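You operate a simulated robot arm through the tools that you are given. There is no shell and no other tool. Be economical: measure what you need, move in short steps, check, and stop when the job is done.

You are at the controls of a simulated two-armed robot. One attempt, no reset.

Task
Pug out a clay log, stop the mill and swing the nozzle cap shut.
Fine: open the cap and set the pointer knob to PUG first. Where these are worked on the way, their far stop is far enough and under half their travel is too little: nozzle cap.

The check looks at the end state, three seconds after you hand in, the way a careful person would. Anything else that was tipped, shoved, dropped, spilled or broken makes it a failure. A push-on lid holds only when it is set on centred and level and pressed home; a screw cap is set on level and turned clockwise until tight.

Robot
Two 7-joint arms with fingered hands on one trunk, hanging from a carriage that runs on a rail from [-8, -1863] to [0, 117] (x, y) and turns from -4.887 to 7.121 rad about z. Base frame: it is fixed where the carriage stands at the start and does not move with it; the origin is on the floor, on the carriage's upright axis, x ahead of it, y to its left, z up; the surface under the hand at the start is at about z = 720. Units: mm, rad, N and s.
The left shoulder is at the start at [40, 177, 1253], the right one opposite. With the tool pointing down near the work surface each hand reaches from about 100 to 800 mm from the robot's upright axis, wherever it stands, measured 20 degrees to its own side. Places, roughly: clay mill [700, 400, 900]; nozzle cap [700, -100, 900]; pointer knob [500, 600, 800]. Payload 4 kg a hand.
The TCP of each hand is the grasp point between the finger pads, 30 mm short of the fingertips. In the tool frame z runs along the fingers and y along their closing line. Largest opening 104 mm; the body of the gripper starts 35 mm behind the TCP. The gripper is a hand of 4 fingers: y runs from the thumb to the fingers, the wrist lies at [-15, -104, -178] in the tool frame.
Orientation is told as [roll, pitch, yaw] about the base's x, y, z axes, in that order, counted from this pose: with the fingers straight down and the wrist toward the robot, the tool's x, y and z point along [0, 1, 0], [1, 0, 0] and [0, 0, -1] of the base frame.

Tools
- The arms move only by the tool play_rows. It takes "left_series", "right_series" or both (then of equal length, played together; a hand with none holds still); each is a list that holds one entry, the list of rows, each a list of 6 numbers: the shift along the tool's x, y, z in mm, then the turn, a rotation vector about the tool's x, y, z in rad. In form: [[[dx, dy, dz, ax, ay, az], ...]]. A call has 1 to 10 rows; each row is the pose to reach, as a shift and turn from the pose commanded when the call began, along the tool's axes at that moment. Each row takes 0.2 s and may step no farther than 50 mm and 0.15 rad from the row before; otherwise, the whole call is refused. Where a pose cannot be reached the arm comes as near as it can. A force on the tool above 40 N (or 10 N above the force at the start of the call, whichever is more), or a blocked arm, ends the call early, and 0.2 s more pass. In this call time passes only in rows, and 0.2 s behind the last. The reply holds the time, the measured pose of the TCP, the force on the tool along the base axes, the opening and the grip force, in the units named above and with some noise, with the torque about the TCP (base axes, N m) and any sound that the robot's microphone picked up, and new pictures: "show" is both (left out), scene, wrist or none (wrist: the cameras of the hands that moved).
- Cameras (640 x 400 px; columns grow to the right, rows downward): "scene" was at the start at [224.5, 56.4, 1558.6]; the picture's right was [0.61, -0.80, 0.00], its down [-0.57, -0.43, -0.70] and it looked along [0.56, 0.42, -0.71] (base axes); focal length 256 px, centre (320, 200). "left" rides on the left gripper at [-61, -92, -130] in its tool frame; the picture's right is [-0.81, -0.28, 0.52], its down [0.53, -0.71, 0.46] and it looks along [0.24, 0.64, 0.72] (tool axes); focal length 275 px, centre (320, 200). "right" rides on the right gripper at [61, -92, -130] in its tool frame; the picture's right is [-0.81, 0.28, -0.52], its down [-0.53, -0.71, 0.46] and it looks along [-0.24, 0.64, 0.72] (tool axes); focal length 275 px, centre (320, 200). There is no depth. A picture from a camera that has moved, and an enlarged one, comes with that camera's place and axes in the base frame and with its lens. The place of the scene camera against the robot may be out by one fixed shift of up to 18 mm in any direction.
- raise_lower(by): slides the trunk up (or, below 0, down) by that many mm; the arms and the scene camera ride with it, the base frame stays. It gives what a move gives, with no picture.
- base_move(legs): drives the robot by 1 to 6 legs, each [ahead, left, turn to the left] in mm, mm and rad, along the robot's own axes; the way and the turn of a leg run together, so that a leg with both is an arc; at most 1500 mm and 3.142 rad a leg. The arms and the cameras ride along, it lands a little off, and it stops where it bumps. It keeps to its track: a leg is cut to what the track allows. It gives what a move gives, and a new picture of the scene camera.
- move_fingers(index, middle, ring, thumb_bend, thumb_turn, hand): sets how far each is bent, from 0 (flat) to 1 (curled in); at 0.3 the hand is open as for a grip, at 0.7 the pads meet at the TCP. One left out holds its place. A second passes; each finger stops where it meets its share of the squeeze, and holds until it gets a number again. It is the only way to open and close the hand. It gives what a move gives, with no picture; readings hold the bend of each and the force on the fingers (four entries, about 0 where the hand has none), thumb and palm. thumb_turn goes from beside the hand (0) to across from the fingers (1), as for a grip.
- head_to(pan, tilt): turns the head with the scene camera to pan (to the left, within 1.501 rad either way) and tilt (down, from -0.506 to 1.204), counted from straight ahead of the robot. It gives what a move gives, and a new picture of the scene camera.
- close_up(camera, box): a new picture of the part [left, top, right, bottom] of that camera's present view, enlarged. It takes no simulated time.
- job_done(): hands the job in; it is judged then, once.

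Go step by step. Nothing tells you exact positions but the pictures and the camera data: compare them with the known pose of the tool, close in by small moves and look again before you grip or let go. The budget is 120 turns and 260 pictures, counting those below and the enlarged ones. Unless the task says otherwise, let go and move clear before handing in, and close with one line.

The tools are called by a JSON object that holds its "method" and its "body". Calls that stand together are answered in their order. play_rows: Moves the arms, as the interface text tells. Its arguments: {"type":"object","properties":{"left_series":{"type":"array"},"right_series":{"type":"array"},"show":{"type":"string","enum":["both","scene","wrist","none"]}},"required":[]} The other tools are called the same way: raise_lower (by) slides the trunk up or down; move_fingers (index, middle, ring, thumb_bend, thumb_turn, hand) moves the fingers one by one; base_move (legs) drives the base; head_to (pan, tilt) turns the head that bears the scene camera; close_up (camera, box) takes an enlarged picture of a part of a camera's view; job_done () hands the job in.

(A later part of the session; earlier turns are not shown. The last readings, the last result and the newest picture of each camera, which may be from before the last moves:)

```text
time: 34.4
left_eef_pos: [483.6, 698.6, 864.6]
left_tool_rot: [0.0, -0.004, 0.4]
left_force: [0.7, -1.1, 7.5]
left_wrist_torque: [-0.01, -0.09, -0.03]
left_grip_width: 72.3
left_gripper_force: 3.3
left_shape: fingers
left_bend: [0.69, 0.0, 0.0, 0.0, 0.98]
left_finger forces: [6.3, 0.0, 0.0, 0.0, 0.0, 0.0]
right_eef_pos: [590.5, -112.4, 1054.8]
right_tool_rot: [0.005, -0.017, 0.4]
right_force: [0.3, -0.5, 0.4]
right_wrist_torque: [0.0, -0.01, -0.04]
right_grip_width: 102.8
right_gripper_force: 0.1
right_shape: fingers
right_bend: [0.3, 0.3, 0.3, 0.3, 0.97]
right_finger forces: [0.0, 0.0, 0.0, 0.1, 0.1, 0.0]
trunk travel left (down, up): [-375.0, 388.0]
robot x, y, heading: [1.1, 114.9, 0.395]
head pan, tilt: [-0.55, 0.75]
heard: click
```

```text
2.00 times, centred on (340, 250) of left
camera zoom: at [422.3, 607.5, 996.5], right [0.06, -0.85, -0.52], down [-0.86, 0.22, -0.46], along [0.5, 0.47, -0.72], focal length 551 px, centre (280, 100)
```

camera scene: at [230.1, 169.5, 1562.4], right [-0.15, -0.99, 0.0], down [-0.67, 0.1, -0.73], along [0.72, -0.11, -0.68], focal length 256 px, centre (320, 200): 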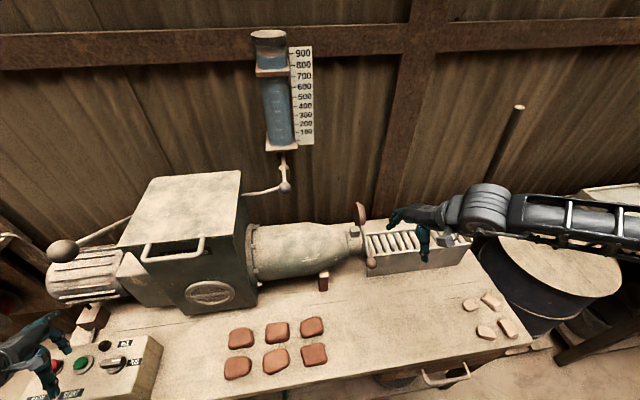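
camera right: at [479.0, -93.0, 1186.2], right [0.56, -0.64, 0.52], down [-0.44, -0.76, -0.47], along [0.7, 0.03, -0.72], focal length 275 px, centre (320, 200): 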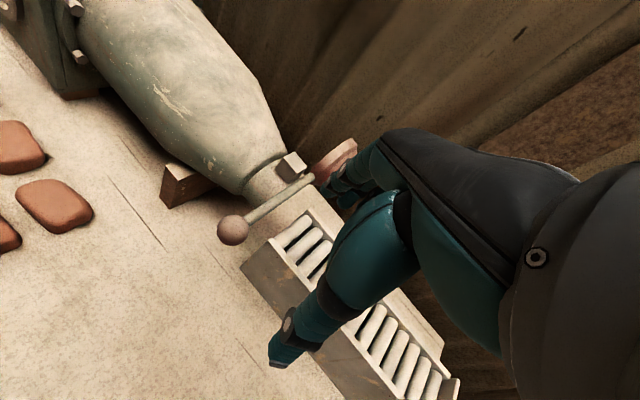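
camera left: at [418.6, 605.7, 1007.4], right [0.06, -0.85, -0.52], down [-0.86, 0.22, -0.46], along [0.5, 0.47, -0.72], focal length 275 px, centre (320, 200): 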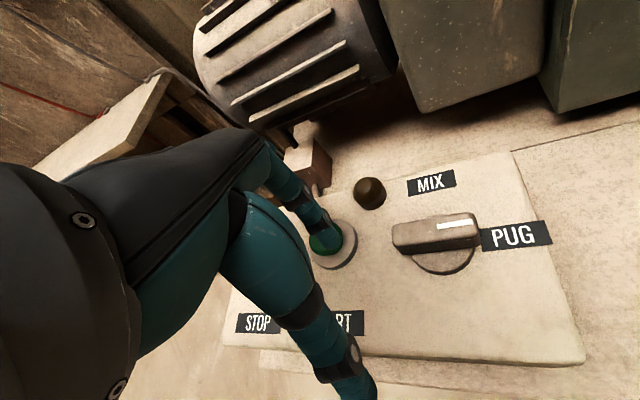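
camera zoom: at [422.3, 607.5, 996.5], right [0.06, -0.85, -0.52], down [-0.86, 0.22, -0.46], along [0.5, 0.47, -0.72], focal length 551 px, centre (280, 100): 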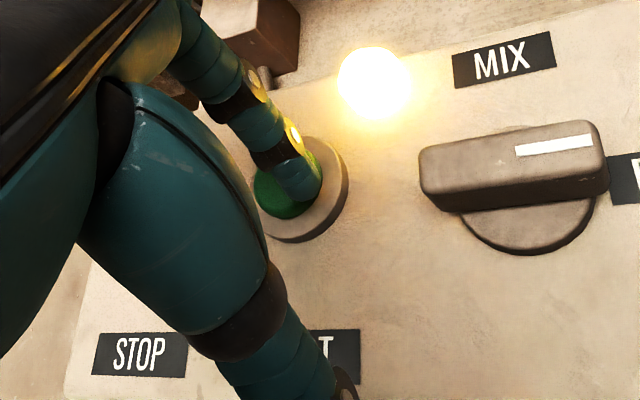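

A click, and the lamp is lit: the mill runs. I'll lift the hand, move over to the red STOP button and watch the nozzle.

{"method": "play_rows", "body": {"left_series": [[[0, 0, -35, 0, 0, 0], [30, 12, -40, 0, 0, 0], [61, 25, -40, 0, 0, 0]]], "show": "both"}}

{"method": "close_up", "body": {"camera": "scene", "box": [330, 190, 450, 290]}}

{"method": "close_up", "body": {"camera": "left", "box": [220, 150, 420, 350]}}

```text
time: 35.2
left_eef_pos: [479.7, 766.2, 904.5]
left_tool_rot: [0.001, 0.0, 0.397]
left_force: [-0.5, 0.6, -0.9]
left_wrist_torque: [-0.02, 0.02, -0.01]
left_grip_width: 73.9
left_gripper_force: 0.0
left_shape: fingers
left_bend: [0.68, 0.0, 0.0, 0.0, 0.98]
left_finger forces: [0.0, 0.1, 0.0, 0.1, 0.0, 0.0]
right_eef_pos: [589.8, -112.8, 1056.3]
right_tool_rot: [0.005, -0.019, 0.399]
right_force: [-0.5, 0.1, 0.5]
right_wrist_torque: [0.01, 0.02, -0.01]
right_grip_width: 102.9
right_gripper_force: 0.0
right_shape: fingers
right_bend: [0.3, 0.3, 0.3, 0.3, 0.97]
right_finger forces: [0.0, 0.0, 0.0, 0.1, 0.1, 0.0]
trunk travel left (down, up): [-375.0, 388.0]
robot x, y, heading: [0.1, 110.8, 0.399]
head pan, tilt: [-0.55, 0.75]
camera scene: at [230.2, 169.8, 1562.4], right [-0.15, -0.99, 0.0], down [-0.67, 0.1, -0.73], along [0.72, -0.11, -0.68], focal length 256 px, centre (320, 200)
camera left: at [420.0, 673.9, 1035.2], right [0.06, -0.85, -0.52], down [-0.86, 0.22, -0.46], along [0.5, 0.47, -0.72], focal length 275 px, centre (320, 200)
```

scene: 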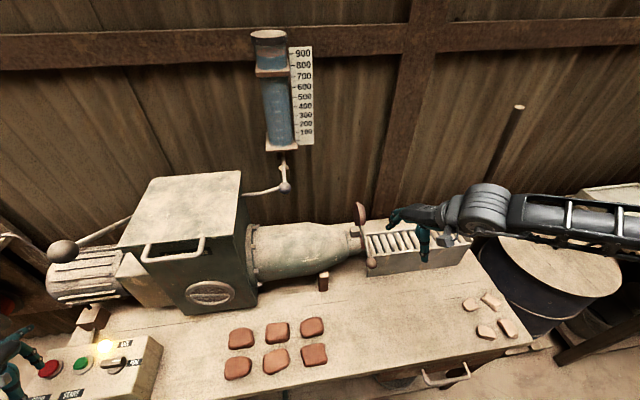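
left: 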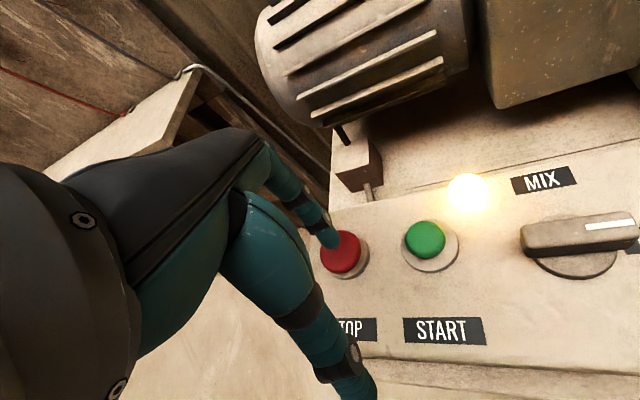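

```text
4.00 times, centred on (390, 240) of scene
camera zoom: at [230.2, 169.8, 1562.4], right [-0.15, -0.99, 0.0], down [-0.67, 0.1, -0.73], along [0.72, -0.11, -0.68], focal length 1022 px, centre (40, 40)
```

zoom: 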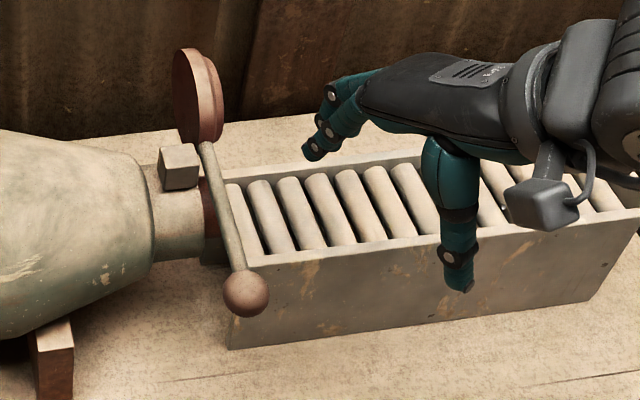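

```text
2.00 times, centred on (320, 250) of left
camera zoom: at [420.0, 673.9, 1035.2], right [0.06, -0.85, -0.52], down [-0.86, 0.22, -0.46], along [0.5, 0.47, -0.72], focal length 551 px, centre (320, 100)
```

zoom: 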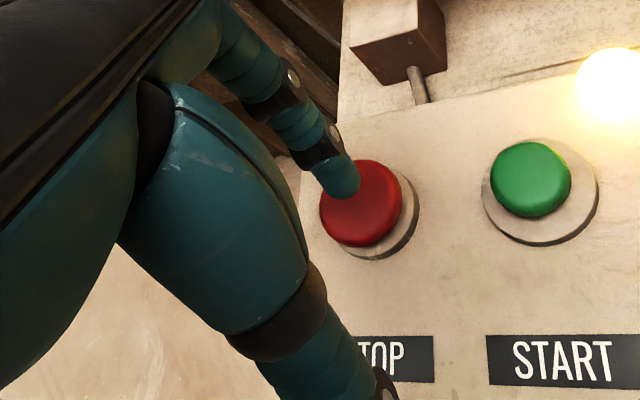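

The index is over STOP and the mill is running. I'll let time pass, lower to just above the button and watch the nozzle.

{"method": "play_rows", "body": {"left_series": [[[0, -2, 5, 0, 0, 0], [0, -2, 12, 0, 0, 0], [0, -2, 12, 0, 0, 0], [0, -2, 12, 0, 0, 0], [0, -2, 12, 0, 0, 0]]], "show": "none"}}

{"method": "close_up", "body": {"camera": "scene", "box": [330, 190, 450, 290]}}

```text
time: 36.4
left_eef_pos: [480.6, 762.5, 891.7]
left_tool_rot: [-0.001, 0.001, 0.396]
left_force: [0.2, -0.1, 0.1]
left_wrist_torque: [-0.01, -0.01, -0.03]
left_grip_width: 73.7
left_gripper_force: 0.0
left_shape: fingers
left_bend: [0.68, 0.0, 0.0, 0.0, 0.98]
left_finger forces: [0.1, 0.0, 0.1, 0.1, 0.0, 0.1]
right_eef_pos: [588.7, -112.5, 1055.5]
right_tool_rot: [0.004, -0.016, 0.401]
right_force: [0.3, 0.9, 0.4]
right_wrist_torque: [0.0, 0.0, 0.01]
right_grip_width: 103.1
right_gripper_force: 0.0
right_shape: fingers
right_bend: [0.3, 0.3, 0.3, 0.3, 0.97]
right_finger forces: [0.0, 0.0, 0.0, 0.0, 0.1, 0.1]
trunk travel left (down, up): [-375.0, 388.0]
robot x, y, heading: [-1.6, 114.4, 0.398]
head pan, tilt: [-0.55, 0.75]
```

```text
4.00 times, centred on (390, 240) of scene
camera zoom: at [230.1, 169.5, 1562.4], right [-0.15, -0.99, 0.0], down [-0.67, 0.1, -0.73], along [0.72, -0.11, -0.68], focal length 1022 px, centre (40, 40)
```

zoom: 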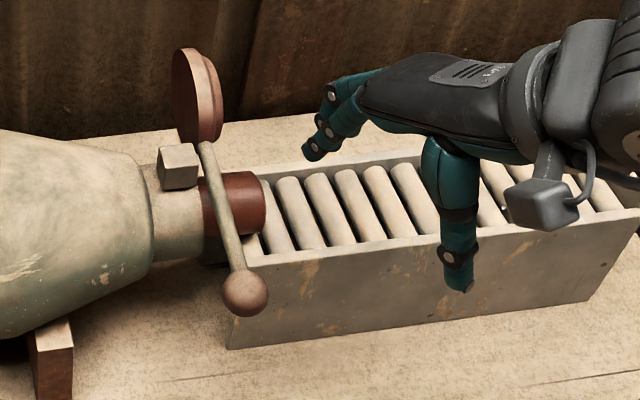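

A clay log is coming out at about 35 mm/s. I'll let it run on.

{"method": "play_rows", "body": {"left_series": [[[0, 0, 0, 0, 0, 0], [0, 0, 0, 0, 0, 0], [0, 0, 0, 0, 0, 0], [0, 0, 0, 0, 0, 0], [0, 0, 0, 0, 0, 0], [0, 0, 0, 0, 0, 0], [0, 0, 0, 0, 0, 0], [0, 0, 0, 0, 0, 0]]], "show": "none"}}

{"method": "close_up", "body": {"camera": "scene", "box": [330, 190, 490, 290]}}

```text
time: 38.2
left_eef_pos: [479.0, 762.6, 892.3]
left_tool_rot: [0.0, 0.001, 0.397]
left_force: [0.7, -0.6, 0.3]
left_wrist_torque: [0.01, 0.01, 0.03]
left_grip_width: 73.9
left_gripper_force: 0.1
left_shape: fingers
left_bend: [0.68, 0.0, 0.0, 0.0, 0.98]
left_finger forces: [0.0, 0.1, 0.0, 0.1, 0.1, 0.0]
right_eef_pos: [589.9, -113.1, 1056.1]
right_tool_rot: [0.004, -0.015, 0.399]
right_force: [0.3, 0.1, -0.7]
right_wrist_torque: [-0.01, -0.01, 0.01]
right_grip_width: 102.9
right_gripper_force: 0.1
right_shape: fingers
right_bend: [0.3, 0.3, 0.3, 0.3, 0.97]
right_finger forces: [0.1, 0.0, 0.1, 0.1, 0.1, 0.0]
trunk travel left (down, up): [-375.0, 388.0]
robot x, y, heading: [2.8, 111.6, 0.395]
head pan, tilt: [-0.55, 0.75]
```

```text
4.00 times, centred on (410, 240) of scene
camera zoom: at [230.1, 169.5, 1562.4], right [-0.15, -0.99, 0.0], down [-0.67, 0.1, -0.73], along [0.72, -0.11, -0.68], focal length 1022 px, centre (-40, 40)
```

zoom: 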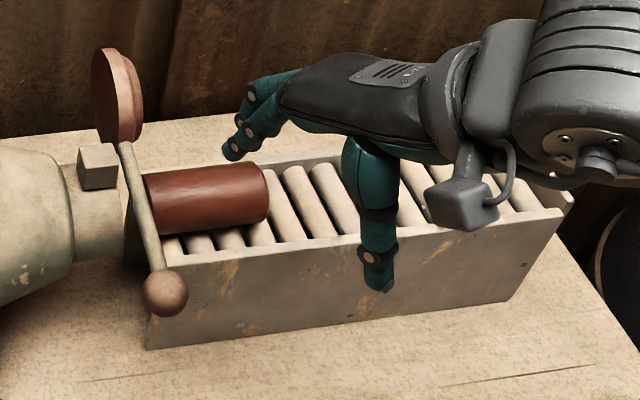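

The log is about 110 mm long and growing. A little more, then I press STOP in the same move.

{"method": "play_rows", "body": {"left_series": [[[0, 0, 0, 0, 0, 0], [0, 0, 0, 0, 0, 0], [1, 0, 4, 0, 0, 0], [1, 0, 8, 0, 0, 0], [1, 0, 12, 0, 0, 0], [1, 0, 16, 0, 0, 0], [1, 0, 20, 0, 0, 0], [1, 0, 23, 0, 0, 0], [1, 0, 26, 0, 0, 0], [1, 0, 29, 0, 0, 0]]], "show": "both"}}

```text
time: 40.4
left_eef_pos: [478.4, 763.2, 860.6]
left_tool_rot: [0.0, 0.002, 0.397]
left_force: [-1.4, -0.7, 1.2]
left_wrist_torque: [-0.02, 0.01, -0.02]
left_grip_width: 70.3
left_gripper_force: 1.2
left_shape: fingers
left_bend: [0.7, 0.0, 0.0, 0.0, 0.98]
left_finger forces: [2.8, 0.1, 0.0, 0.0, 0.1, 0.0]
right_eef_pos: [588.5, -113.3, 1056.2]
right_tool_rot: [0.003, -0.015, 0.399]
right_force: [0.7, 1.1, -0.4]
right_wrist_torque: [0.02, 0.01, -0.03]
right_grip_width: 102.7
right_gripper_force: 0.0
right_shape: fingers
right_bend: [0.3, 0.3, 0.3, 0.3, 0.97]
right_finger forces: [0.1, 0.1, 0.0, 0.0, 0.0, 0.0]
trunk travel left (down, up): [-375.0, 388.0]
robot x, y, heading: [-0.1, 112.8, 0.4]
head pan, tilt: [-0.55, 0.75]
heard: click
camera scene: at [230.0, 169.3, 1562.3], right [-0.15, -0.99, 0.0], down [-0.67, 0.1, -0.73], along [0.72, -0.11, -0.68], focal length 256 px, centre (320, 200)
camera left: at [418.0, 672.4, 993.6], right [0.06, -0.85, -0.52], down [-0.86, 0.22, -0.45], along [0.5, 0.47, -0.73], focal length 275 px, centre (320, 200)
```

scene: 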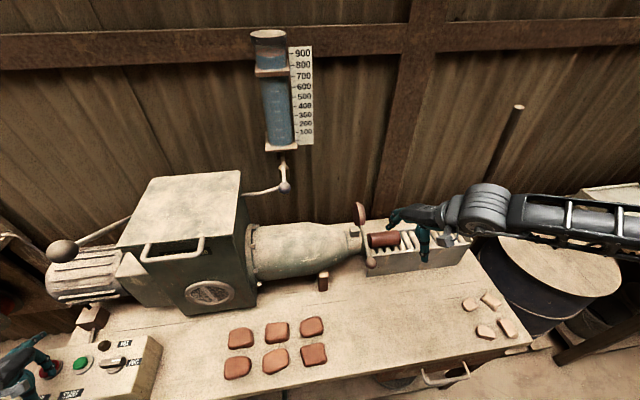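
left: 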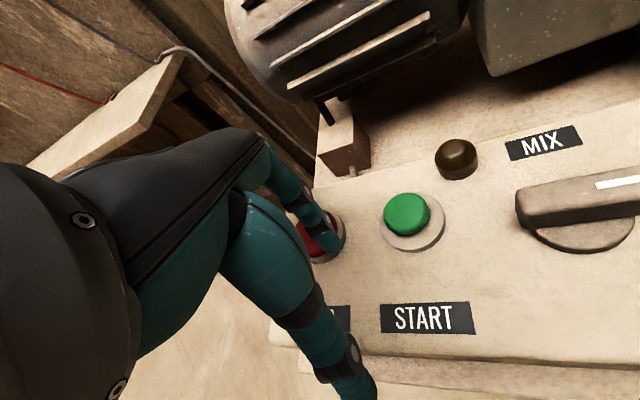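

A click and the lamp is off: the mill has stopped, with the log on the rollers. I'll lift the left hand clear and check the log.

{"method": "play_rows", "body": {"left_series": [[[0, 0, -40, 0, 0, 0], [0, -30, -80, 0, 0, 0], [0, -70, -110, 0, 0, 0], [0, -110, -130, 0, 0, 0]]], "show": "none"}}

{"method": "close_up", "body": {"camera": "scene", "box": [330, 190, 490, 290]}}

{"method": "close_up", "body": {"camera": "right", "box": [160, 100, 360, 300]}}

{"method": "close_up", "body": {"camera": "scene", "box": [0, 320, 160, 400]}}

```text
time: 41.4
left_eef_pos: [375.4, 721.9, 995.4]
left_tool_rot: [0.0, 0.0, 0.395]
left_force: [-1.4, -0.1, 0.3]
left_wrist_torque: [-0.03, 0.0, -0.03]
left_grip_width: 73.4
left_gripper_force: 0.0
left_shape: fingers
left_bend: [0.68, 0.0, 0.0, 0.0, 0.98]
left_finger forces: [0.0, 0.0, 0.0, 0.1, 0.0, 0.1]
right_eef_pos: [589.3, -112.4, 1055.2]
right_tool_rot: [0.004, -0.016, 0.399]
right_force: [0.3, -0.1, -0.1]
right_wrist_torque: [0.0, -0.04, 0.03]
right_grip_width: 103.0
right_gripper_force: 0.0
right_shape: fingers
right_bend: [0.3, 0.3, 0.3, 0.3, 0.97]
right_finger forces: [0.0, 0.0, 0.0, 0.0, 0.1, 0.0]
trunk travel left (down, up): [-375.0, 388.0]
robot x, y, heading: [3.5, 114.8, 0.392]
head pan, tilt: [-0.55, 0.75]
```

```text
4.00 times, centred on (410, 240) of scene
camera zoom: at [229.8, 169.4, 1562.2], right [-0.15, -0.99, 0.0], down [-0.67, 0.1, -0.73], along [0.72, -0.11, -0.68], focal length 1022 px, centre (-40, 40)
```

zoom: 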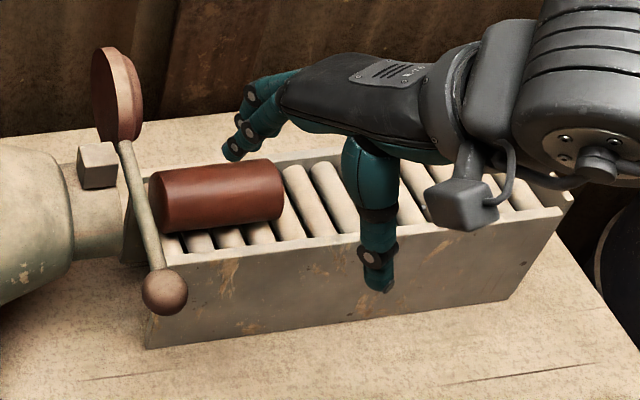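

```text
2.00 times, centred on (260, 200) of right
camera zoom: at [478.5, -92.4, 1185.6], right [0.56, -0.64, 0.52], down [-0.44, -0.76, -0.47], along [0.7, 0.03, -0.72], focal length 551 px, centre (440, 200)
```

zoom: 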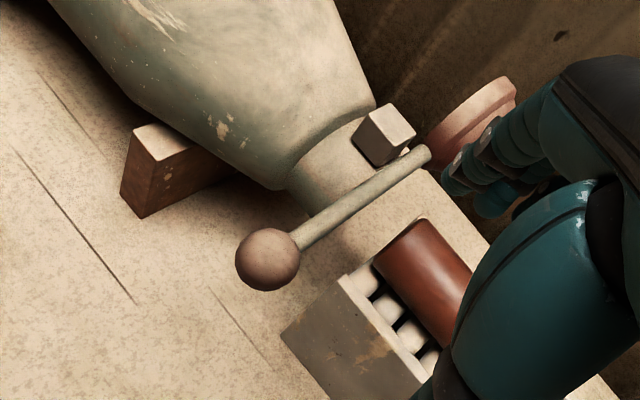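

```text
4.00 times, centred on (80, 360) of scene
camera zoom: at [229.8, 169.4, 1562.2], right [-0.15, -0.99, 0.0], down [-0.67, 0.1, -0.73], along [0.72, -0.11, -0.68], focal length 1022 px, centre (1280, -440)
```

zoom: 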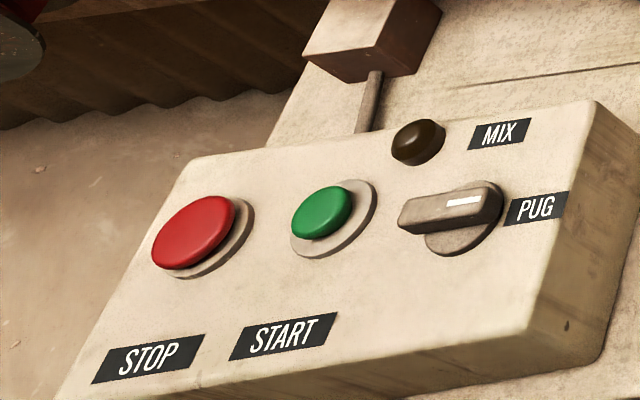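

The log lies cut off on the rollers, lamp off and the knob on PUG. To close the cap I'll turn the right hand so it grips the ball across y and the lever can pivot in the grip. First I'll go above the ball.

{"method": "play_rows", "body": {"right_series": [[[6, 7, 0, 0, 0, -0.145], [12, 14, 0, 0, 0, -0.29], [18, 21, 0, 0, 0, -0.435], [24, 28, 0, 0, 0, -0.58], [30, 35, 0, 0, 0, -0.725], [36, 42, 0, 0, 0, -0.87], [42, 49, 0, 0, 0, -1.015], [46, 54, 0, 0, 0, -1.16]]], "show": "both"}}

{"method": "close_up", "body": {"camera": "scene", "box": [310, 170, 470, 290]}}

```text
time: 43.2
left_eef_pos: [376.6, 722.9, 993.9]
left_tool_rot: [-0.002, 0.001, 0.4]
left_force: [0.1, 0.2, 0.7]
left_wrist_torque: [0.0, 0.04, 0.02]
left_grip_width: 73.1
left_gripper_force: 0.0
left_shape: fingers
left_bend: [0.68, 0.0, 0.0, 0.0, 0.98]
left_finger forces: [0.1, 0.1, 0.0, 0.0, 0.1, 0.0]
right_eef_pos: [577.6, -39.1, 1058.8]
right_tool_rot: [0.0, -0.021, 0.831]
right_force: [-0.4, -0.1, 0.8]
right_wrist_torque: [-0.01, -0.04, -0.03]
right_grip_width: 103.3
right_gripper_force: 0.0
right_shape: fingers
right_bend: [0.3, 0.3, 0.3, 0.3, 0.97]
right_finger forces: [0.0, 0.0, 0.1, 0.1, 0.0, 0.0]
right hand out of reach, approached as far as the arm can: row 3, 4, 5, 6, 7, 8
trunk travel left (down, up): [-375.0, 388.0]
robot x, y, heading: [-2.1, 110.8, 0.397]
head pan, tilt: [-0.55, 0.75]
camera scene: at [229.9, 169.6, 1562.3], right [-0.15, -0.99, 0.0], down [-0.67, 0.1, -0.73], along [0.72, -0.11, -0.68], focal length 256 px, centre (320, 200)
camera right: at [469.2, -67.4, 1188.3], right [0.78, -0.35, 0.52], down [-0.08, -0.88, -0.47], along [0.62, 0.32, -0.71], focal length 275 px, centre (320, 200)
```

scene: 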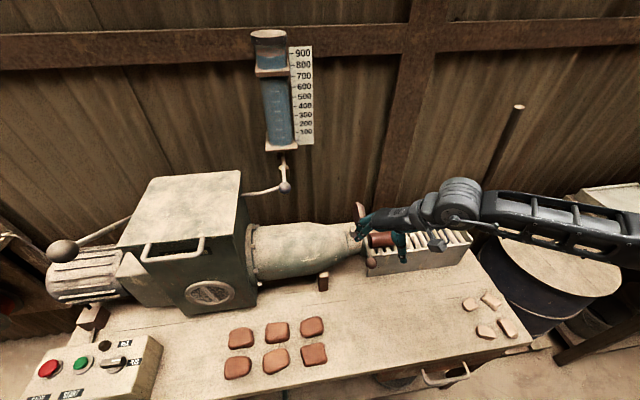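
right: 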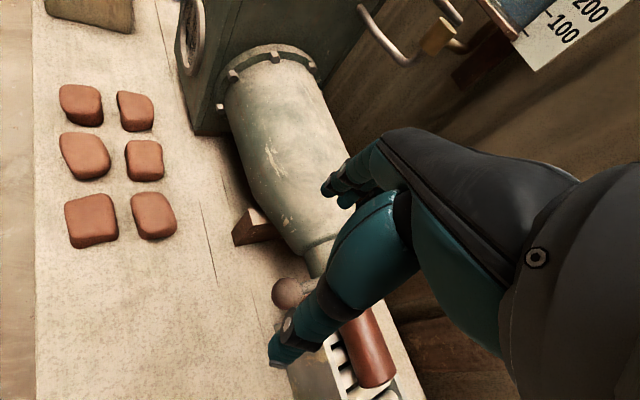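

```text
3.33 times, centred on (390, 230) of scene
camera zoom: at [229.9, 169.6, 1562.3], right [-0.15, -0.99, 0.0], down [-0.67, 0.1, -0.73], along [0.72, -0.11, -0.68], focal length 852 px, centre (87, 100)
```

zoom: 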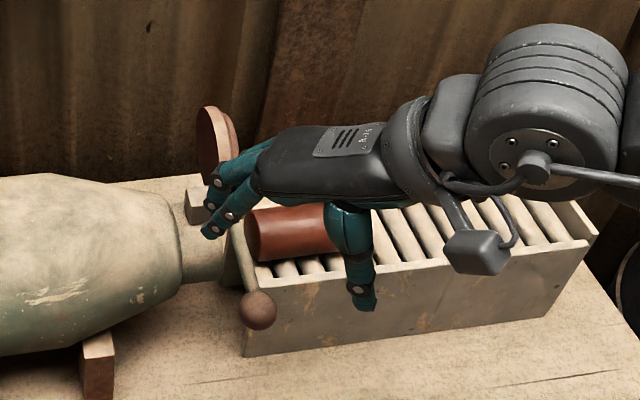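

The wrist only reaches yaw≈0.83 here. That still works if the ring finger stays flat, out of the lever's way, so I'll back the command off to there and stretch the ring finger.

{"method": "play_rows", "body": {"right_series": [[[0, 0, 0, 0, 0, 0.145], [0, 0, 0, 0, 0, 0.29], [0, 0, 0, 0, 0, 0.435], [0, 0, 0, 0, 0, 0.58], [0, 0, 0, 0, 0, 0.725], [0, 0, 0, 0, 0, 0.8]]], "show": "none"}}

{"method": "move_fingers", "body": {"hand": "right", "ring": 0, "index": 0.4, "middle": 0.4}}

{"method": "close_up", "body": {"camera": "right", "box": [180, 130, 420, 380]}}

```text
time: 44.6
left_eef_pos: [376.1, 722.6, 995.1]
left_tool_rot: [0.0, 0.0, 0.398]
left_force: [0.4, -0.1, -0.1]
left_wrist_torque: [0.01, -0.02, 0.0]
left_grip_width: 73.3
left_gripper_force: 0.1
left_shape: fingers
left_bend: [0.68, 0.0, 0.0, 0.0, 0.98]
left_finger forces: [0.1, 0.0, 0.0, 0.0, 0.1, 0.0]
right_eef_pos: [577.4, -38.4, 1057.9]
right_tool_rot: [0.016, -0.014, 0.028]
right_force: [0.4, 0.4, 0.0]
right_wrist_torque: [0.01, 0.01, 0.05]
right_grip_width: 103.0
right_gripper_force: 0.0
right_shape: fingers
right_bend: [0.3, 0.3, 0.3, 0.3, 0.97]
right_finger forces: [0.0, 0.0, 0.0, 0.0, 0.0, 0.0]
trunk travel left (down, up): [-375.0, 388.0]
robot x, y, heading: [2.0, 112.2, 0.397]
head pan, tilt: [-0.55, 0.75]
```

```text
time: 45.6
left_eef_pos: [376.5, 722.7, 995.2]
left_tool_rot: [0.001, -0.001, 0.396]
left_force: [-0.4, -1.1, -0.1]
left_wrist_torque: [-0.02, -0.03, 0.0]
left_grip_width: 73.4
left_gripper_force: 0.1
left_shape: fingers
left_bend: [0.68, 0.0, 0.0, 0.0, 0.98]
left_finger forces: [0.0, 0.0, 0.1, 0.0, 0.1, 0.1]
right_eef_pos: [577.8, -40.2, 1057.3]
right_tool_rot: [0.016, -0.015, 0.029]
right_force: [-0.2, 1.3, -0.5]
right_wrist_torque: [-0.02, 0.03, 0.03]
right_grip_width: 90.9
right_gripper_force: 0.0
right_shape: fingers
right_bend: [0.4, 0.4, 0.0, 0.3, 0.97]
right_finger forces: [0.0, 0.0, 0.0, 0.1, 0.1, 0.0]
trunk travel left (down, up): [-375.0, 388.0]
robot x, y, heading: [-0.2, 112.8, 0.396]
head pan, tilt: [-0.55, 0.75]
```

```text
1.60 times, centred on (300, 255) of right
camera zoom: at [481.7, 17.7, 1188.8], right [0.29, -0.81, 0.51], down [-0.69, -0.55, -0.47], along [0.66, -0.21, -0.72], focal length 440 px, centre (352, 112)
```

zoom: 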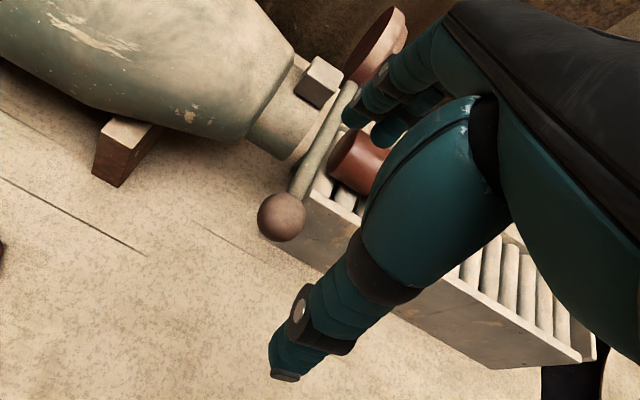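

The command was taken from the reached pose, so I'm at yaw 0.03 now. I'll turn to yaw≈0.8 and go to above the ball, using only index and thumb to pinch, with the middle finger flat as well.

{"method": "play_rows", "body": {"right_series": [[[-1, 8, 10, 0, 0, -0.13], [-3, 16, 20, 0, 0, -0.26], [-4, 24, 30, 0, 0, -0.39], [-6, 32, 40, 0, 0, -0.52], [-7, 40, 50, 0, 0, -0.65], [-8, 47, 60, 0, 0, -0.77]]], "show": "none"}}

{"method": "move_fingers", "body": {"hand": "right", "ring": 0, "middle": 0, "index": 0.45, "thumb_bend": 0.4}}

{"method": "close_up", "body": {"camera": "right", "box": [200, 130, 440, 380]}}

{"method": "close_up", "body": {"camera": "scene", "box": [310, 170, 470, 290]}}

```text
time: 47.0
left_eef_pos: [376.4, 722.7, 994.5]
left_tool_rot: [0.002, 0.0, 0.398]
left_force: [0.6, 1.1, -0.3]
left_wrist_torque: [0.0, 0.01, -0.01]
left_grip_width: 73.5
left_gripper_force: 0.2
left_shape: fingers
left_bend: [0.68, 0.0, 0.0, 0.0, 0.98]
left_finger forces: [0.0, 0.0, 0.0, 0.0, 0.0, 0.0]
right_eef_pos: [620.7, -46.2, 1003.3]
right_tool_rot: [0.002, -0.023, 0.742]
right_force: [0.4, 0.9, -0.3]
right_wrist_torque: [0.0, 0.0, 0.01]
right_grip_width: 90.6
right_gripper_force: 0.0
right_shape: fingers
right_bend: [0.4, 0.4, 0.0, 0.3, 0.97]
right_finger forces: [0.0, 0.1, 0.0, 0.0, 0.0, 0.0]
right hand out of reach, approached as far as the arm can: row 6
trunk travel left (down, up): [-375.0, 388.0]
robot x, y, heading: [-3.1, 109.2, 0.395]
head pan, tilt: [-0.55, 0.75]
```

```text
time: 48.0
left_eef_pos: [376.4, 722.2, 995.3]
left_tool_rot: [-0.001, -0.001, 0.398]
left_force: [-0.2, -0.2, -1.2]
left_wrist_torque: [0.02, 0.01, 0.0]
left_grip_width: 73.6
left_gripper_force: 0.1
left_shape: fingers
left_bend: [0.68, 0.0, 0.0, 0.0, 0.98]
left_finger forces: [0.1, 0.0, 0.0, 0.0, 0.1, 0.0]
right_eef_pos: [620.5, -45.8, 1003.1]
right_tool_rot: [0.002, -0.02, 0.74]
right_force: [-0.3, -0.1, 0.6]
right_wrist_torque: [0.0, -0.02, 0.01]
right_grip_width: 72.1
right_gripper_force: 0.0
right_shape: fingers
right_bend: [0.45, 0.0, 0.0, 0.4, 0.97]
right_finger forces: [0.1, 0.0, 0.1, 0.0, 0.0, 0.0]
trunk travel left (down, up): [-375.0, 388.0]
robot x, y, heading: [1.4, 112.8, 0.395]
head pan, tilt: [-0.55, 0.75]
```

```text
1.60 times, centred on (320, 255) of right
camera zoom: at [509.3, -63.1, 1133.1], right [0.74, -0.42, 0.52], down [-0.16, -0.87, -0.47], along [0.65, 0.27, -0.71], focal length 440 px, centre (320, 112)
```

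zoom: 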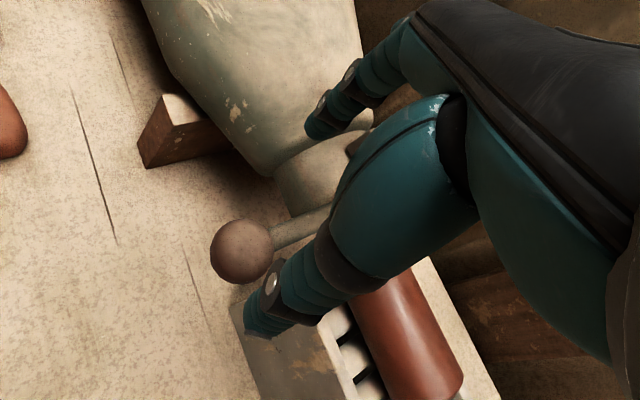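

```text
3.33 times, centred on (390, 230) of scene
camera zoom: at [230.1, 169.5, 1562.4], right [-0.15, -0.99, 0.0], down [-0.67, 0.1, -0.73], along [0.72, -0.11, -0.68], focal length 852 px, centre (87, 100)
```

zoom: 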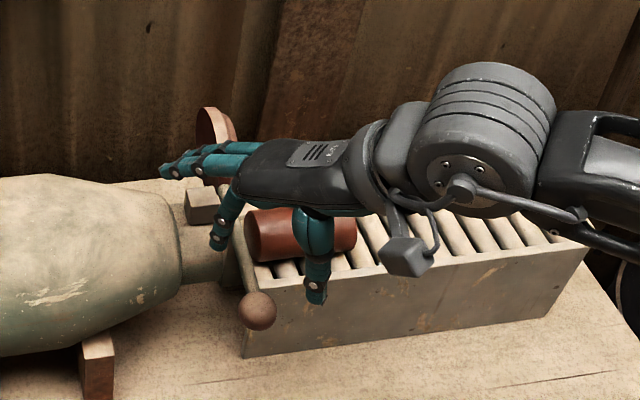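

The flat fingers turn out to reach forward roughly level with the TCP. So a simpler plan is to point all fingers flat toward +x, scoop under the lever near the ball, lift, then push it upright. I'll back off and turn to yaw 0.

{"method": "play_rows", "body": {"right_series": [[[16, -13, 0, 0, 0, 0.124], [32, -25, 0, 0, 0, 0.248], [47, -38, 0, 0, 0, 0.372], [63, -51, 0, 0, 0, 0.496], [79, -63, 0, 0, 0, 0.62], [95, -76, 0, 0, 0, 0.74]]], "show": "none"}}

{"method": "move_fingers", "body": {"hand": "right", "index": 0, "thumb_bend": 0.3}}

{"method": "close_up", "body": {"camera": "right", "box": [120, 0, 520, 400]}}

{"method": "close_up", "body": {"camera": "scene", "box": [310, 170, 470, 290]}}

```text
time: 49.4
left_eef_pos: [376.0, 723.1, 994.6]
left_tool_rot: [0.0, 0.0, 0.397]
left_force: [-0.1, -0.6, 1.1]
left_wrist_torque: [0.01, -0.01, 0.0]
left_grip_width: 73.7
left_gripper_force: 0.1
left_shape: fingers
left_bend: [0.68, 0.0, 0.0, 0.0, 0.98]
left_finger forces: [0.1, 0.0, 0.1, 0.0, 0.0, 0.1]
right_eef_pos: [500.8, -24.8, 1002.0]
right_tool_rot: [0.015, -0.014, -0.004]
right_force: [0.2, 1.1, -0.3]
right_wrist_torque: [-0.02, -0.01, 0.0]
right_grip_width: 72.0
right_gripper_force: 0.0
right_shape: fingers
right_bend: [0.45, 0.0, 0.0, 0.4, 0.97]
right_finger forces: [0.0, 0.0, 0.0, 0.0, 0.0, 0.0]
trunk travel left (down, up): [-375.0, 388.0]
robot x, y, heading: [1.8, 110.1, 0.394]
head pan, tilt: [-0.55, 0.75]
```

```text
time: 50.4
left_eef_pos: [377.1, 722.4, 995.5]
left_tool_rot: [0.001, 0.0, 0.398]
left_force: [0.8, 0.4, 0.2]
left_wrist_torque: [-0.01, 0.01, 0.01]
left_grip_width: 73.5
left_gripper_force: 0.1
left_shape: fingers
left_bend: [0.68, 0.0, 0.0, 0.0, 0.98]
left_finger forces: [0.0, 0.0, 0.0, 0.0, 0.0, 0.0]
right_eef_pos: [501.6, -25.1, 1002.7]
right_tool_rot: [0.017, -0.014, 0.0]
right_force: [0.5, -0.9, -0.1]
right_wrist_torque: [-0.02, 0.02, 0.01]
right_grip_width: 143.0
right_gripper_force: 0.1
right_shape: fingers
right_bend: [0.0, 0.0, 0.0, 0.3, 0.97]
right_finger forces: [0.0, 0.0, 0.1, 0.0, 0.0, 0.1]
trunk travel left (down, up): [-375.0, 388.0]
robot x, y, heading: [-0.6, 114.0, 0.401]
head pan, tilt: [-0.55, 0.75]
```

```text
1.00 times, centred on (320, 200) of right (not enlarged: the box is as wide or as high as the picture)
camera zoom: at [407.3, 34.2, 1133.3], right [0.27, -0.82, 0.51], down [-0.71, -0.52, -0.47], along [0.66, -0.23, -0.72], focal length 275 px, centre (320, 200)
```

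zoom: 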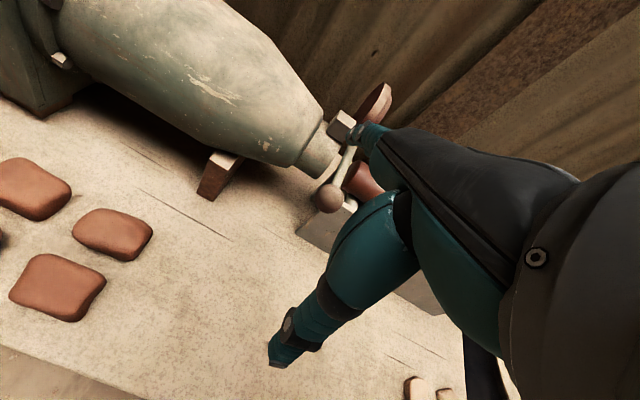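

```text
3.33 times, centred on (390, 230) of scene
camera zoom: at [230.1, 169.5, 1562.4], right [-0.15, -0.99, 0.0], down [-0.67, 0.1, -0.73], along [0.72, -0.11, -0.68], focal length 852 px, centre (87, 100)
```

zoom: 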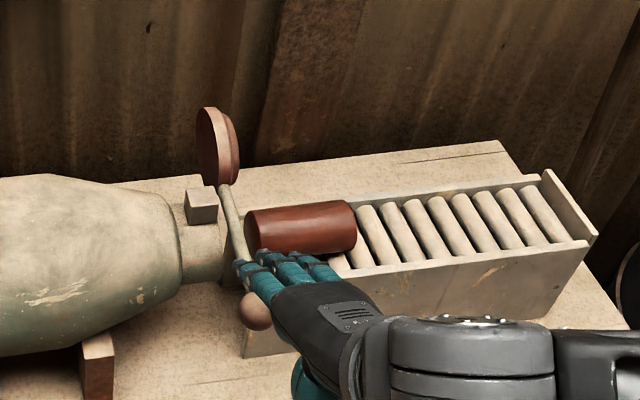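

The fingers are flat and slope down a bit. I'll back off 50 mm, tilt the hand so they come level, then go down in front of the lever below ball height.

{"method": "play_rows", "body": {"right_series": [[[0, -15, 0, -0.125, 0, 0], [0, -30, 10, -0.25, 0, 0], [0, -45, 30, -0.375, 0, 0], [0, -50, 60, -0.5, 0, 0], [0, -50, 100, -0.5, 0, 0], [0, -50, 140, -0.5, 0, 0]]], "show": "both"}}

{"method": "move_fingers", "body": {"hand": "right", "thumb_bend": 0.6}}

{"method": "close_up", "body": {"camera": "scene", "box": [310, 190, 470, 310]}}

```text
time: 51.8
left_eef_pos: [378.4, 723.0, 994.8]
left_tool_rot: [-0.001, -0.001, 0.399]
left_force: [0.7, 0.0, 0.2]
left_wrist_torque: [0.0, -0.02, -0.01]
left_grip_width: 73.4
left_gripper_force: 0.0
left_shape: fingers
left_bend: [0.68, 0.0, 0.0, 0.0, 0.98]
left_finger forces: [0.1, 0.1, 0.1, 0.0, 0.1, 0.0]
right_eef_pos: [505.6, -20.0, 988.8]
right_tool_rot: [0.014, -0.18, -0.003]
right_force: [0.3, 0.9, 0.6]
right_wrist_torque: [0.0, 0.01, -0.03]
right_grip_width: 142.9
right_gripper_force: 0.1
right_shape: fingers
right_bend: [0.0, 0.0, 0.0, 0.3, 0.97]
right_finger forces: [0.0, 0.0, 0.0, 0.1, 0.0, 0.0]
right hand out of reach, approached as far as the arm can: row 1, 2, 3, 4, 5, 6
trunk travel left (down, up): [-375.0, 388.0]
robot x, y, heading: [-0.9, 109.8, 0.397]
head pan, tilt: [-0.55, 0.75]
camera scene: at [230.1, 169.5, 1562.4], right [-0.15, -0.99, 0.0], down [-0.67, 0.1, -0.73], along [0.72, -0.11, -0.68], focal length 256 px, centre (320, 200)
camera right: at [392.6, 41.6, 1102.2], right [0.18, -0.82, 0.55], down [-0.62, -0.52, -0.58], along [0.76, -0.23, -0.6], focal length 275 px, centre (320, 200)
```

scene: 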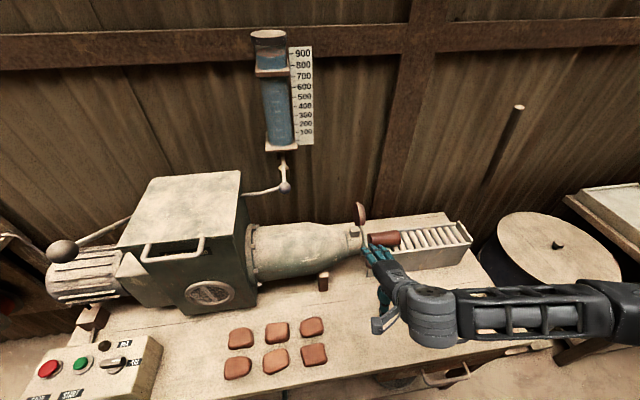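
right: 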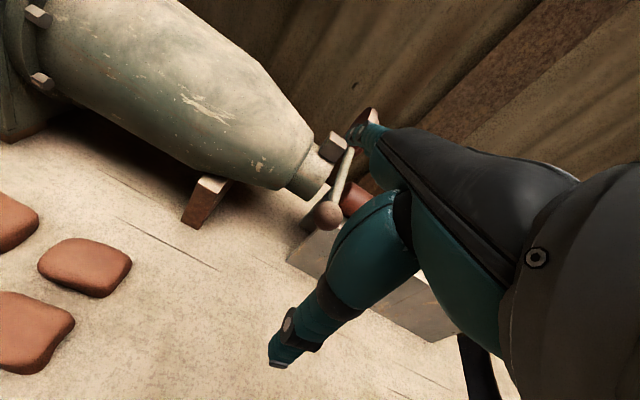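

```text
time: 52.8
left_eef_pos: [376.6, 721.9, 995.1]
left_tool_rot: [0.0, 0.0, 0.398]
left_force: [0.2, 0.0, 1.0]
left_wrist_torque: [0.06, -0.01, 0.0]
left_grip_width: 73.4
left_gripper_force: 0.1
left_shape: fingers
left_bend: [0.68, 0.0, 0.0, 0.0, 0.98]
left_finger forces: [0.1, 0.0, 0.1, 0.0, 0.0, 0.0]
right_eef_pos: [506.4, -19.1, 989.2]
right_tool_rot: [0.017, -0.18, -0.004]
right_force: [0.0, 0.3, -0.5]
right_wrist_torque: [-0.01, 0.03, 0.0]
right_grip_width: 107.0
right_gripper_force: 0.0
right_shape: fingers
right_bend: [0.0, 0.0, 0.0, 0.6, 0.97]
right_finger forces: [0.0, 0.0, 0.0, 0.0, 0.1, 0.0]
trunk travel left (down, up): [-375.0, 388.0]
robot x, y, heading: [3.7, 112.6, 0.399]
head pan, tilt: [-0.55, 0.75]
```

```text
3.33 times, centred on (390, 250) of scene
camera zoom: at [230.1, 169.5, 1562.4], right [-0.15, -0.99, 0.0], down [-0.67, 0.1, -0.73], along [0.72, -0.11, -0.68], focal length 852 px, centre (87, 33)
```

zoom: 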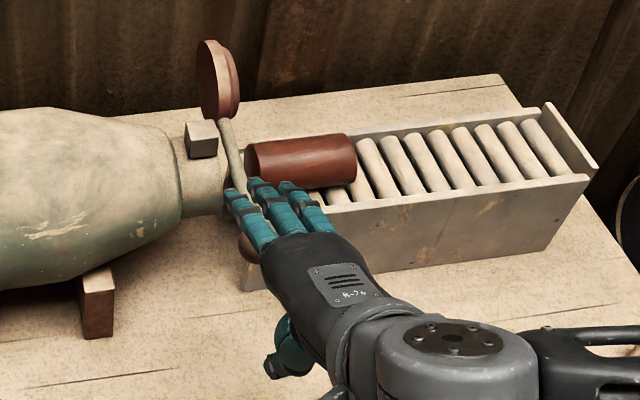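

The pose is too close in for the right arm at this heading. I'll retract the left hand up and back, lift the right hand a little, then turn the base right so that the right arm has room.

{"method": "play_rows", "body": {"left_series": [[[1, -33, -31, 0, 0, 0], [1, -67, -62, 0, 0, 0], [2, -100, -94, 0, 0, 0], [2, -134, -125, 0, 0, 0], [3, -168, -156, 0, 0, 0], [3, -201, -188, 0, 0, 0], [4, -235, -219, 0, 0, 0], [5, -269, -250, 0, 0, 0]]], "right_series": [[[0, 0, -10, 0, 0, 0], [0, 0, -20, 0, 0, 0], [0, 0, -30, 0, 0, 0], [0, 0, -40, 0, 0, 0], [0, 0, -50, 0, 0, 0], [0, 0, -60, 0, 0, 0], [0, 0, -70, 0, 0, 0], [0, 0, -80, 0, 0, 0]]], "show": "none"}}

{"method": "base_move", "body": {"legs": [[0, 0, -0.7]]}}

{"method": "head_to", "body": {"pan": 0.25, "tilt": 0.75}}

```text
time: 54.6
left_eef_pos: [123.9, 622.9, 1243.4]
left_tool_rot: [0.0, -0.001, 0.397]
left_force: [0.8, -1.0, -0.9]
left_wrist_torque: [0.03, -0.03, -0.01]
left_grip_width: 73.5
left_gripper_force: 0.0
left_shape: fingers
left_bend: [0.68, 0.0, 0.0, 0.0, 0.98]
left_finger forces: [0.1, 0.0, 0.1, 0.1, 0.1, 0.1]
right_eef_pos: [526.3, -15.8, 1057.4]
right_tool_rot: [0.017, -0.18, -0.004]
right_force: [0.5, 0.7, -0.6]
right_wrist_torque: [0.01, 0.04, 0.01]
right_grip_width: 107.0
right_gripper_force: 0.1
right_shape: fingers
right_bend: [0.0, 0.0, 0.0, 0.6, 0.97]
right_finger forces: [0.0, 0.1, 0.0, 0.1, 0.0, 0.1]
right hand out of reach, approached as far as the arm can: row 1, 2, 3, 4, 5, 6, 7, 8
trunk travel left (down, up): [-375.0, 388.0]
robot x, y, heading: [-0.1, 109.6, 0.395]
head pan, tilt: [-0.55, 0.75]
```

```text
time: 56.9
left_eef_pos: [426.0, 420.3, 1242.7]
left_tool_rot: [0.001, -0.001, -0.306]
left_force: [0.6, -0.9, -0.4]
left_wrist_torque: [0.01, 0.04, -0.01]
left_grip_width: 73.4
left_gripper_force: 0.0
left_shape: fingers
left_bend: [0.68, 0.0, 0.0, 0.0, 0.98]
left_finger forces: [0.1, 0.0, 0.0, 0.0, 0.0, 0.1]
right_eef_pos: [317.1, -324.8, 1057.5]
right_tool_rot: [0.015, -0.18, -0.707]
right_force: [-0.1, -0.1, -1.1]
right_wrist_torque: [-0.01, 0.0, -0.01]
right_grip_width: 107.0
right_gripper_force: 0.0
right_shape: fingers
right_bend: [0.0, 0.0, 0.0, 0.6, 0.97]
right_finger forces: [0.0, 0.1, 0.0, 0.0, 0.0, 0.1]
trunk travel left (down, up): [-375.0, 388.0]
robot x, y, heading: [3.8, 112.3, -0.306]
head pan, tilt: [-0.55, 0.75]
camera scene: at [207.4, 9.1, 1562.4], right [-0.76, -0.65, 0.0], down [-0.45, 0.52, -0.73], along [0.48, -0.55, -0.68], focal length 256 px, centre (320, 200)
```

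scene: 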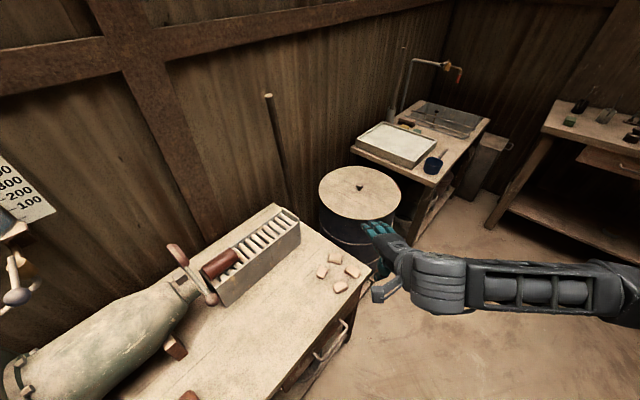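

```text
time: 58.0
left_eef_pos: [425.0, 420.6, 1242.2]
left_tool_rot: [0.001, -0.001, -0.307]
left_force: [0.5, 0.5, 0.2]
left_wrist_torque: [-0.01, -0.01, -0.02]
left_grip_width: 73.5
left_gripper_force: 0.0
left_shape: fingers
left_bend: [0.68, 0.0, 0.0, 0.0, 0.98]
left_finger forces: [0.0, 0.0, 0.0, 0.1, 0.0, 0.0]
right_eef_pos: [317.9, -325.0, 1057.3]
right_tool_rot: [0.015, -0.181, -0.709]
right_force: [-0.1, 0.6, -0.8]
right_wrist_torque: [-0.04, 0.02, 0.01]
right_grip_width: 106.8
right_gripper_force: 0.1
right_shape: fingers
right_bend: [0.0, 0.0, 0.0, 0.6, 0.97]
right_finger forces: [0.0, 0.0, 0.1, 0.0, 0.0, 0.1]
trunk travel left (down, up): [-375.0, 388.0]
robot x, y, heading: [-0.7, 115.0, -0.307]
head pan, tilt: [0.25, 0.75]
camera scene: at [235.9, 66.9, 1562.4], right [-0.06, -1.0, 0.0], down [-0.68, 0.04, -0.73], along [0.73, -0.04, -0.68], focal length 256 px, centre (320, 200)
```

scene: 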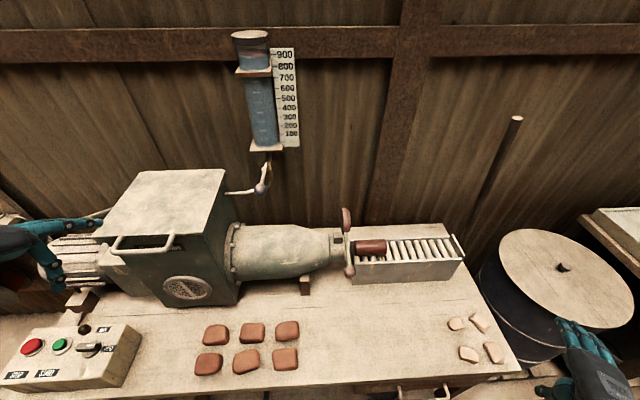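

Now there's a clear view. I'll bring the right hand in front of the lever at yaw≈0, still high.

{"method": "play_rows", "body": {"right_series": [[[37, -15, 5, 0, 0.016, -0.086], [74, -30, 10, 0, 0.031, -0.172], [112, -45, 15, 0, 0.047, -0.258], [149, -60, 20, 0, 0.062, -0.344], [186, -75, 25, 0, 0.078, -0.43], [223, -90, 29, 0, 0.094, -0.517], [260, -105, 34, 0, 0.109, -0.603], [298, -120, 39, 0, 0.125, -0.689]]], "show": "both"}}

```text
time: 59.8
left_eef_pos: [426.6, 421.3, 1243.4]
left_tool_rot: [0.001, 0.001, -0.308]
left_force: [-0.2, 0.7, 0.1]
left_wrist_torque: [0.04, 0.03, 0.02]
left_grip_width: 73.3
left_gripper_force: 0.1
left_shape: fingers
left_bend: [0.68, 0.0, 0.0, 0.0, 0.98]
left_finger forces: [0.1, 0.0, 0.0, 0.0, 0.1, 0.0]
right_eef_pos: [428.8, -26.6, 999.4]
right_tool_rot: [0.014, -0.191, -0.004]
right_force: [-0.9, 0.4, -0.5]
right_wrist_torque: [-0.03, 0.04, -0.03]
right_grip_width: 107.1
right_gripper_force: 0.1
right_shape: fingers
right_bend: [0.0, 0.0, 0.0, 0.6, 0.97]
right_finger forces: [0.1, 0.0, 0.0, 0.0, 0.1, 0.0]
trunk travel left (down, up): [-375.0, 388.0]
robot x, y, heading: [0.7, 113.9, -0.306]
head pan, tilt: [0.25, 0.75]
camera scene: at [236.1, 67.3, 1562.5], right [-0.06, -1.0, 0.0], down [-0.68, 0.04, -0.73], along [0.73, -0.04, -0.68], focal length 256 px, centre (320, 200)
camera right: at [314.1, 34.4, 1113.2], right [0.17, -0.82, 0.55], down [-0.62, -0.52, -0.59], along [0.77, -0.24, -0.59], focal length 275 px, centre (320, 200)
```

scene: 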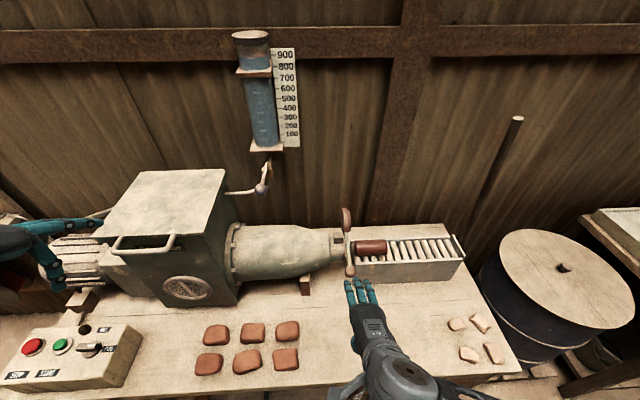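
right: 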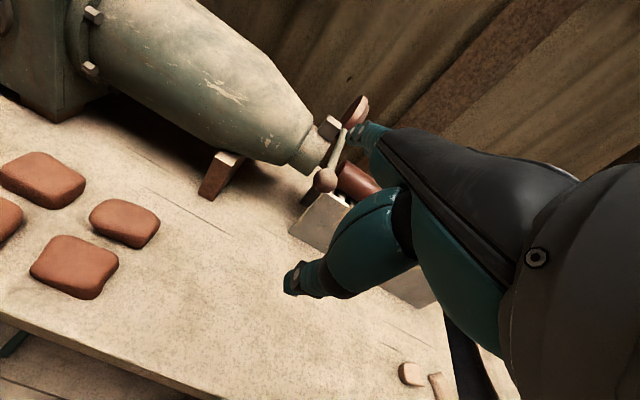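

Reachable now. I'll tilt the fingers level and go down in front of the ball.

{"method": "play_rows", "body": {"right_series": [[[0, -4, 35, -0.06, 0, 0], [0, -9, 70, -0.12, 0, 0], [0, -13, 105, -0.18, 0, 0], [0, -17, 140, -0.24, 0, 0], [0, -21, 165, -0.3, 0, 0]]], "show": "both"}}

{"method": "close_up", "body": {"camera": "scene", "box": [290, 190, 430, 330]}}

```text
time: 61.0
left_eef_pos: [425.3, 419.9, 1242.3]
left_tool_rot: [0.003, 0.0, -0.308]
left_force: [-0.7, 0.5, 0.5]
left_wrist_torque: [0.01, 0.0, -0.01]
left_grip_width: 73.6
left_gripper_force: 0.0
left_shape: fingers
left_bend: [0.68, 0.0, 0.0, 0.0, 0.98]
left_finger forces: [0.1, 0.0, 0.0, 0.0, 0.1, 0.0]
right_eef_pos: [441.4, 34.6, 881.8]
right_tool_rot: [-0.002, -0.475, -0.028]
right_force: [0.2, -0.5, -0.5]
right_wrist_torque: [0.0, 0.01, 0.01]
right_grip_width: 106.8
right_gripper_force: 0.0
right_shape: fingers
right_bend: [0.0, 0.0, 0.0, 0.6, 0.98]
right_finger forces: [0.0, 0.1, 0.1, 0.0, 0.0, 0.0]
right hand out of reach, approached as far as the arm can: row 3, 4, 5
trunk travel left (down, up): [-375.0, 388.0]
robot x, y, heading: [1.1, 115.3, -0.311]
head pan, tilt: [0.25, 0.75]
camera scene: at [236.0, 66.7, 1562.5], right [-0.06, -1.0, 0.0], down [-0.68, 0.04, -0.73], along [0.73, -0.04, -0.68], focal length 256 px, centre (320, 200)
camera right: at [302.3, 101.1, 956.2], right [-0.02, -0.81, 0.59], down [-0.44, -0.52, -0.73], along [0.9, -0.27, -0.35], focal length 275 px, centre (320, 200)
```

scene: 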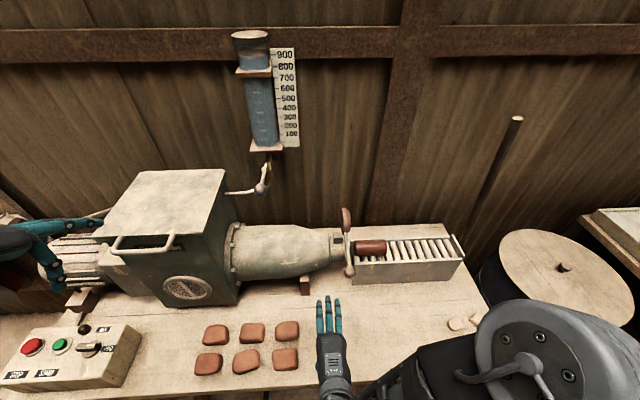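
right: 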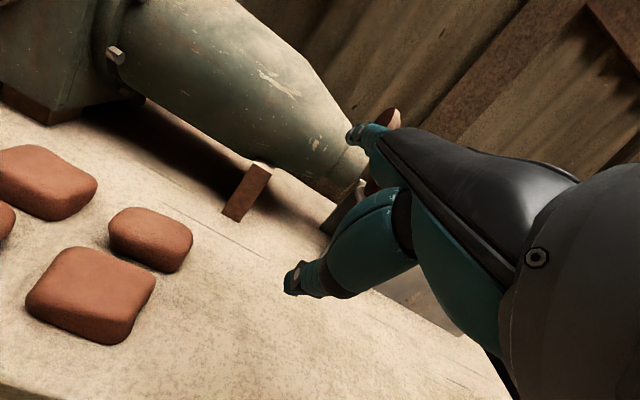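

```text
2.86 times, centred on (360, 260) of scene
camera zoom: at [236.0, 66.7, 1562.5], right [-0.06, -1.0, 0.0], down [-0.68, 0.04, -0.73], along [0.73, -0.04, -0.68], focal length 730 px, centre (206, 29)
```

zoom: 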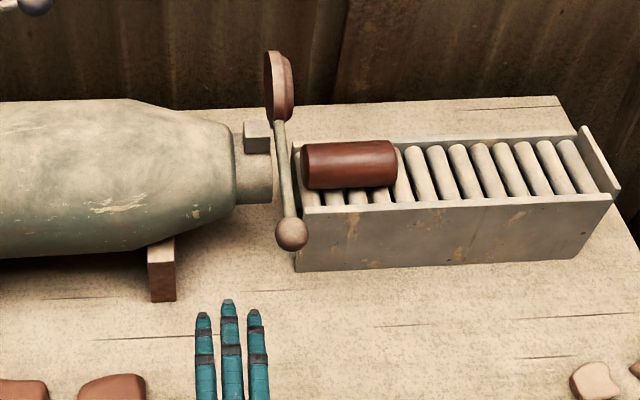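

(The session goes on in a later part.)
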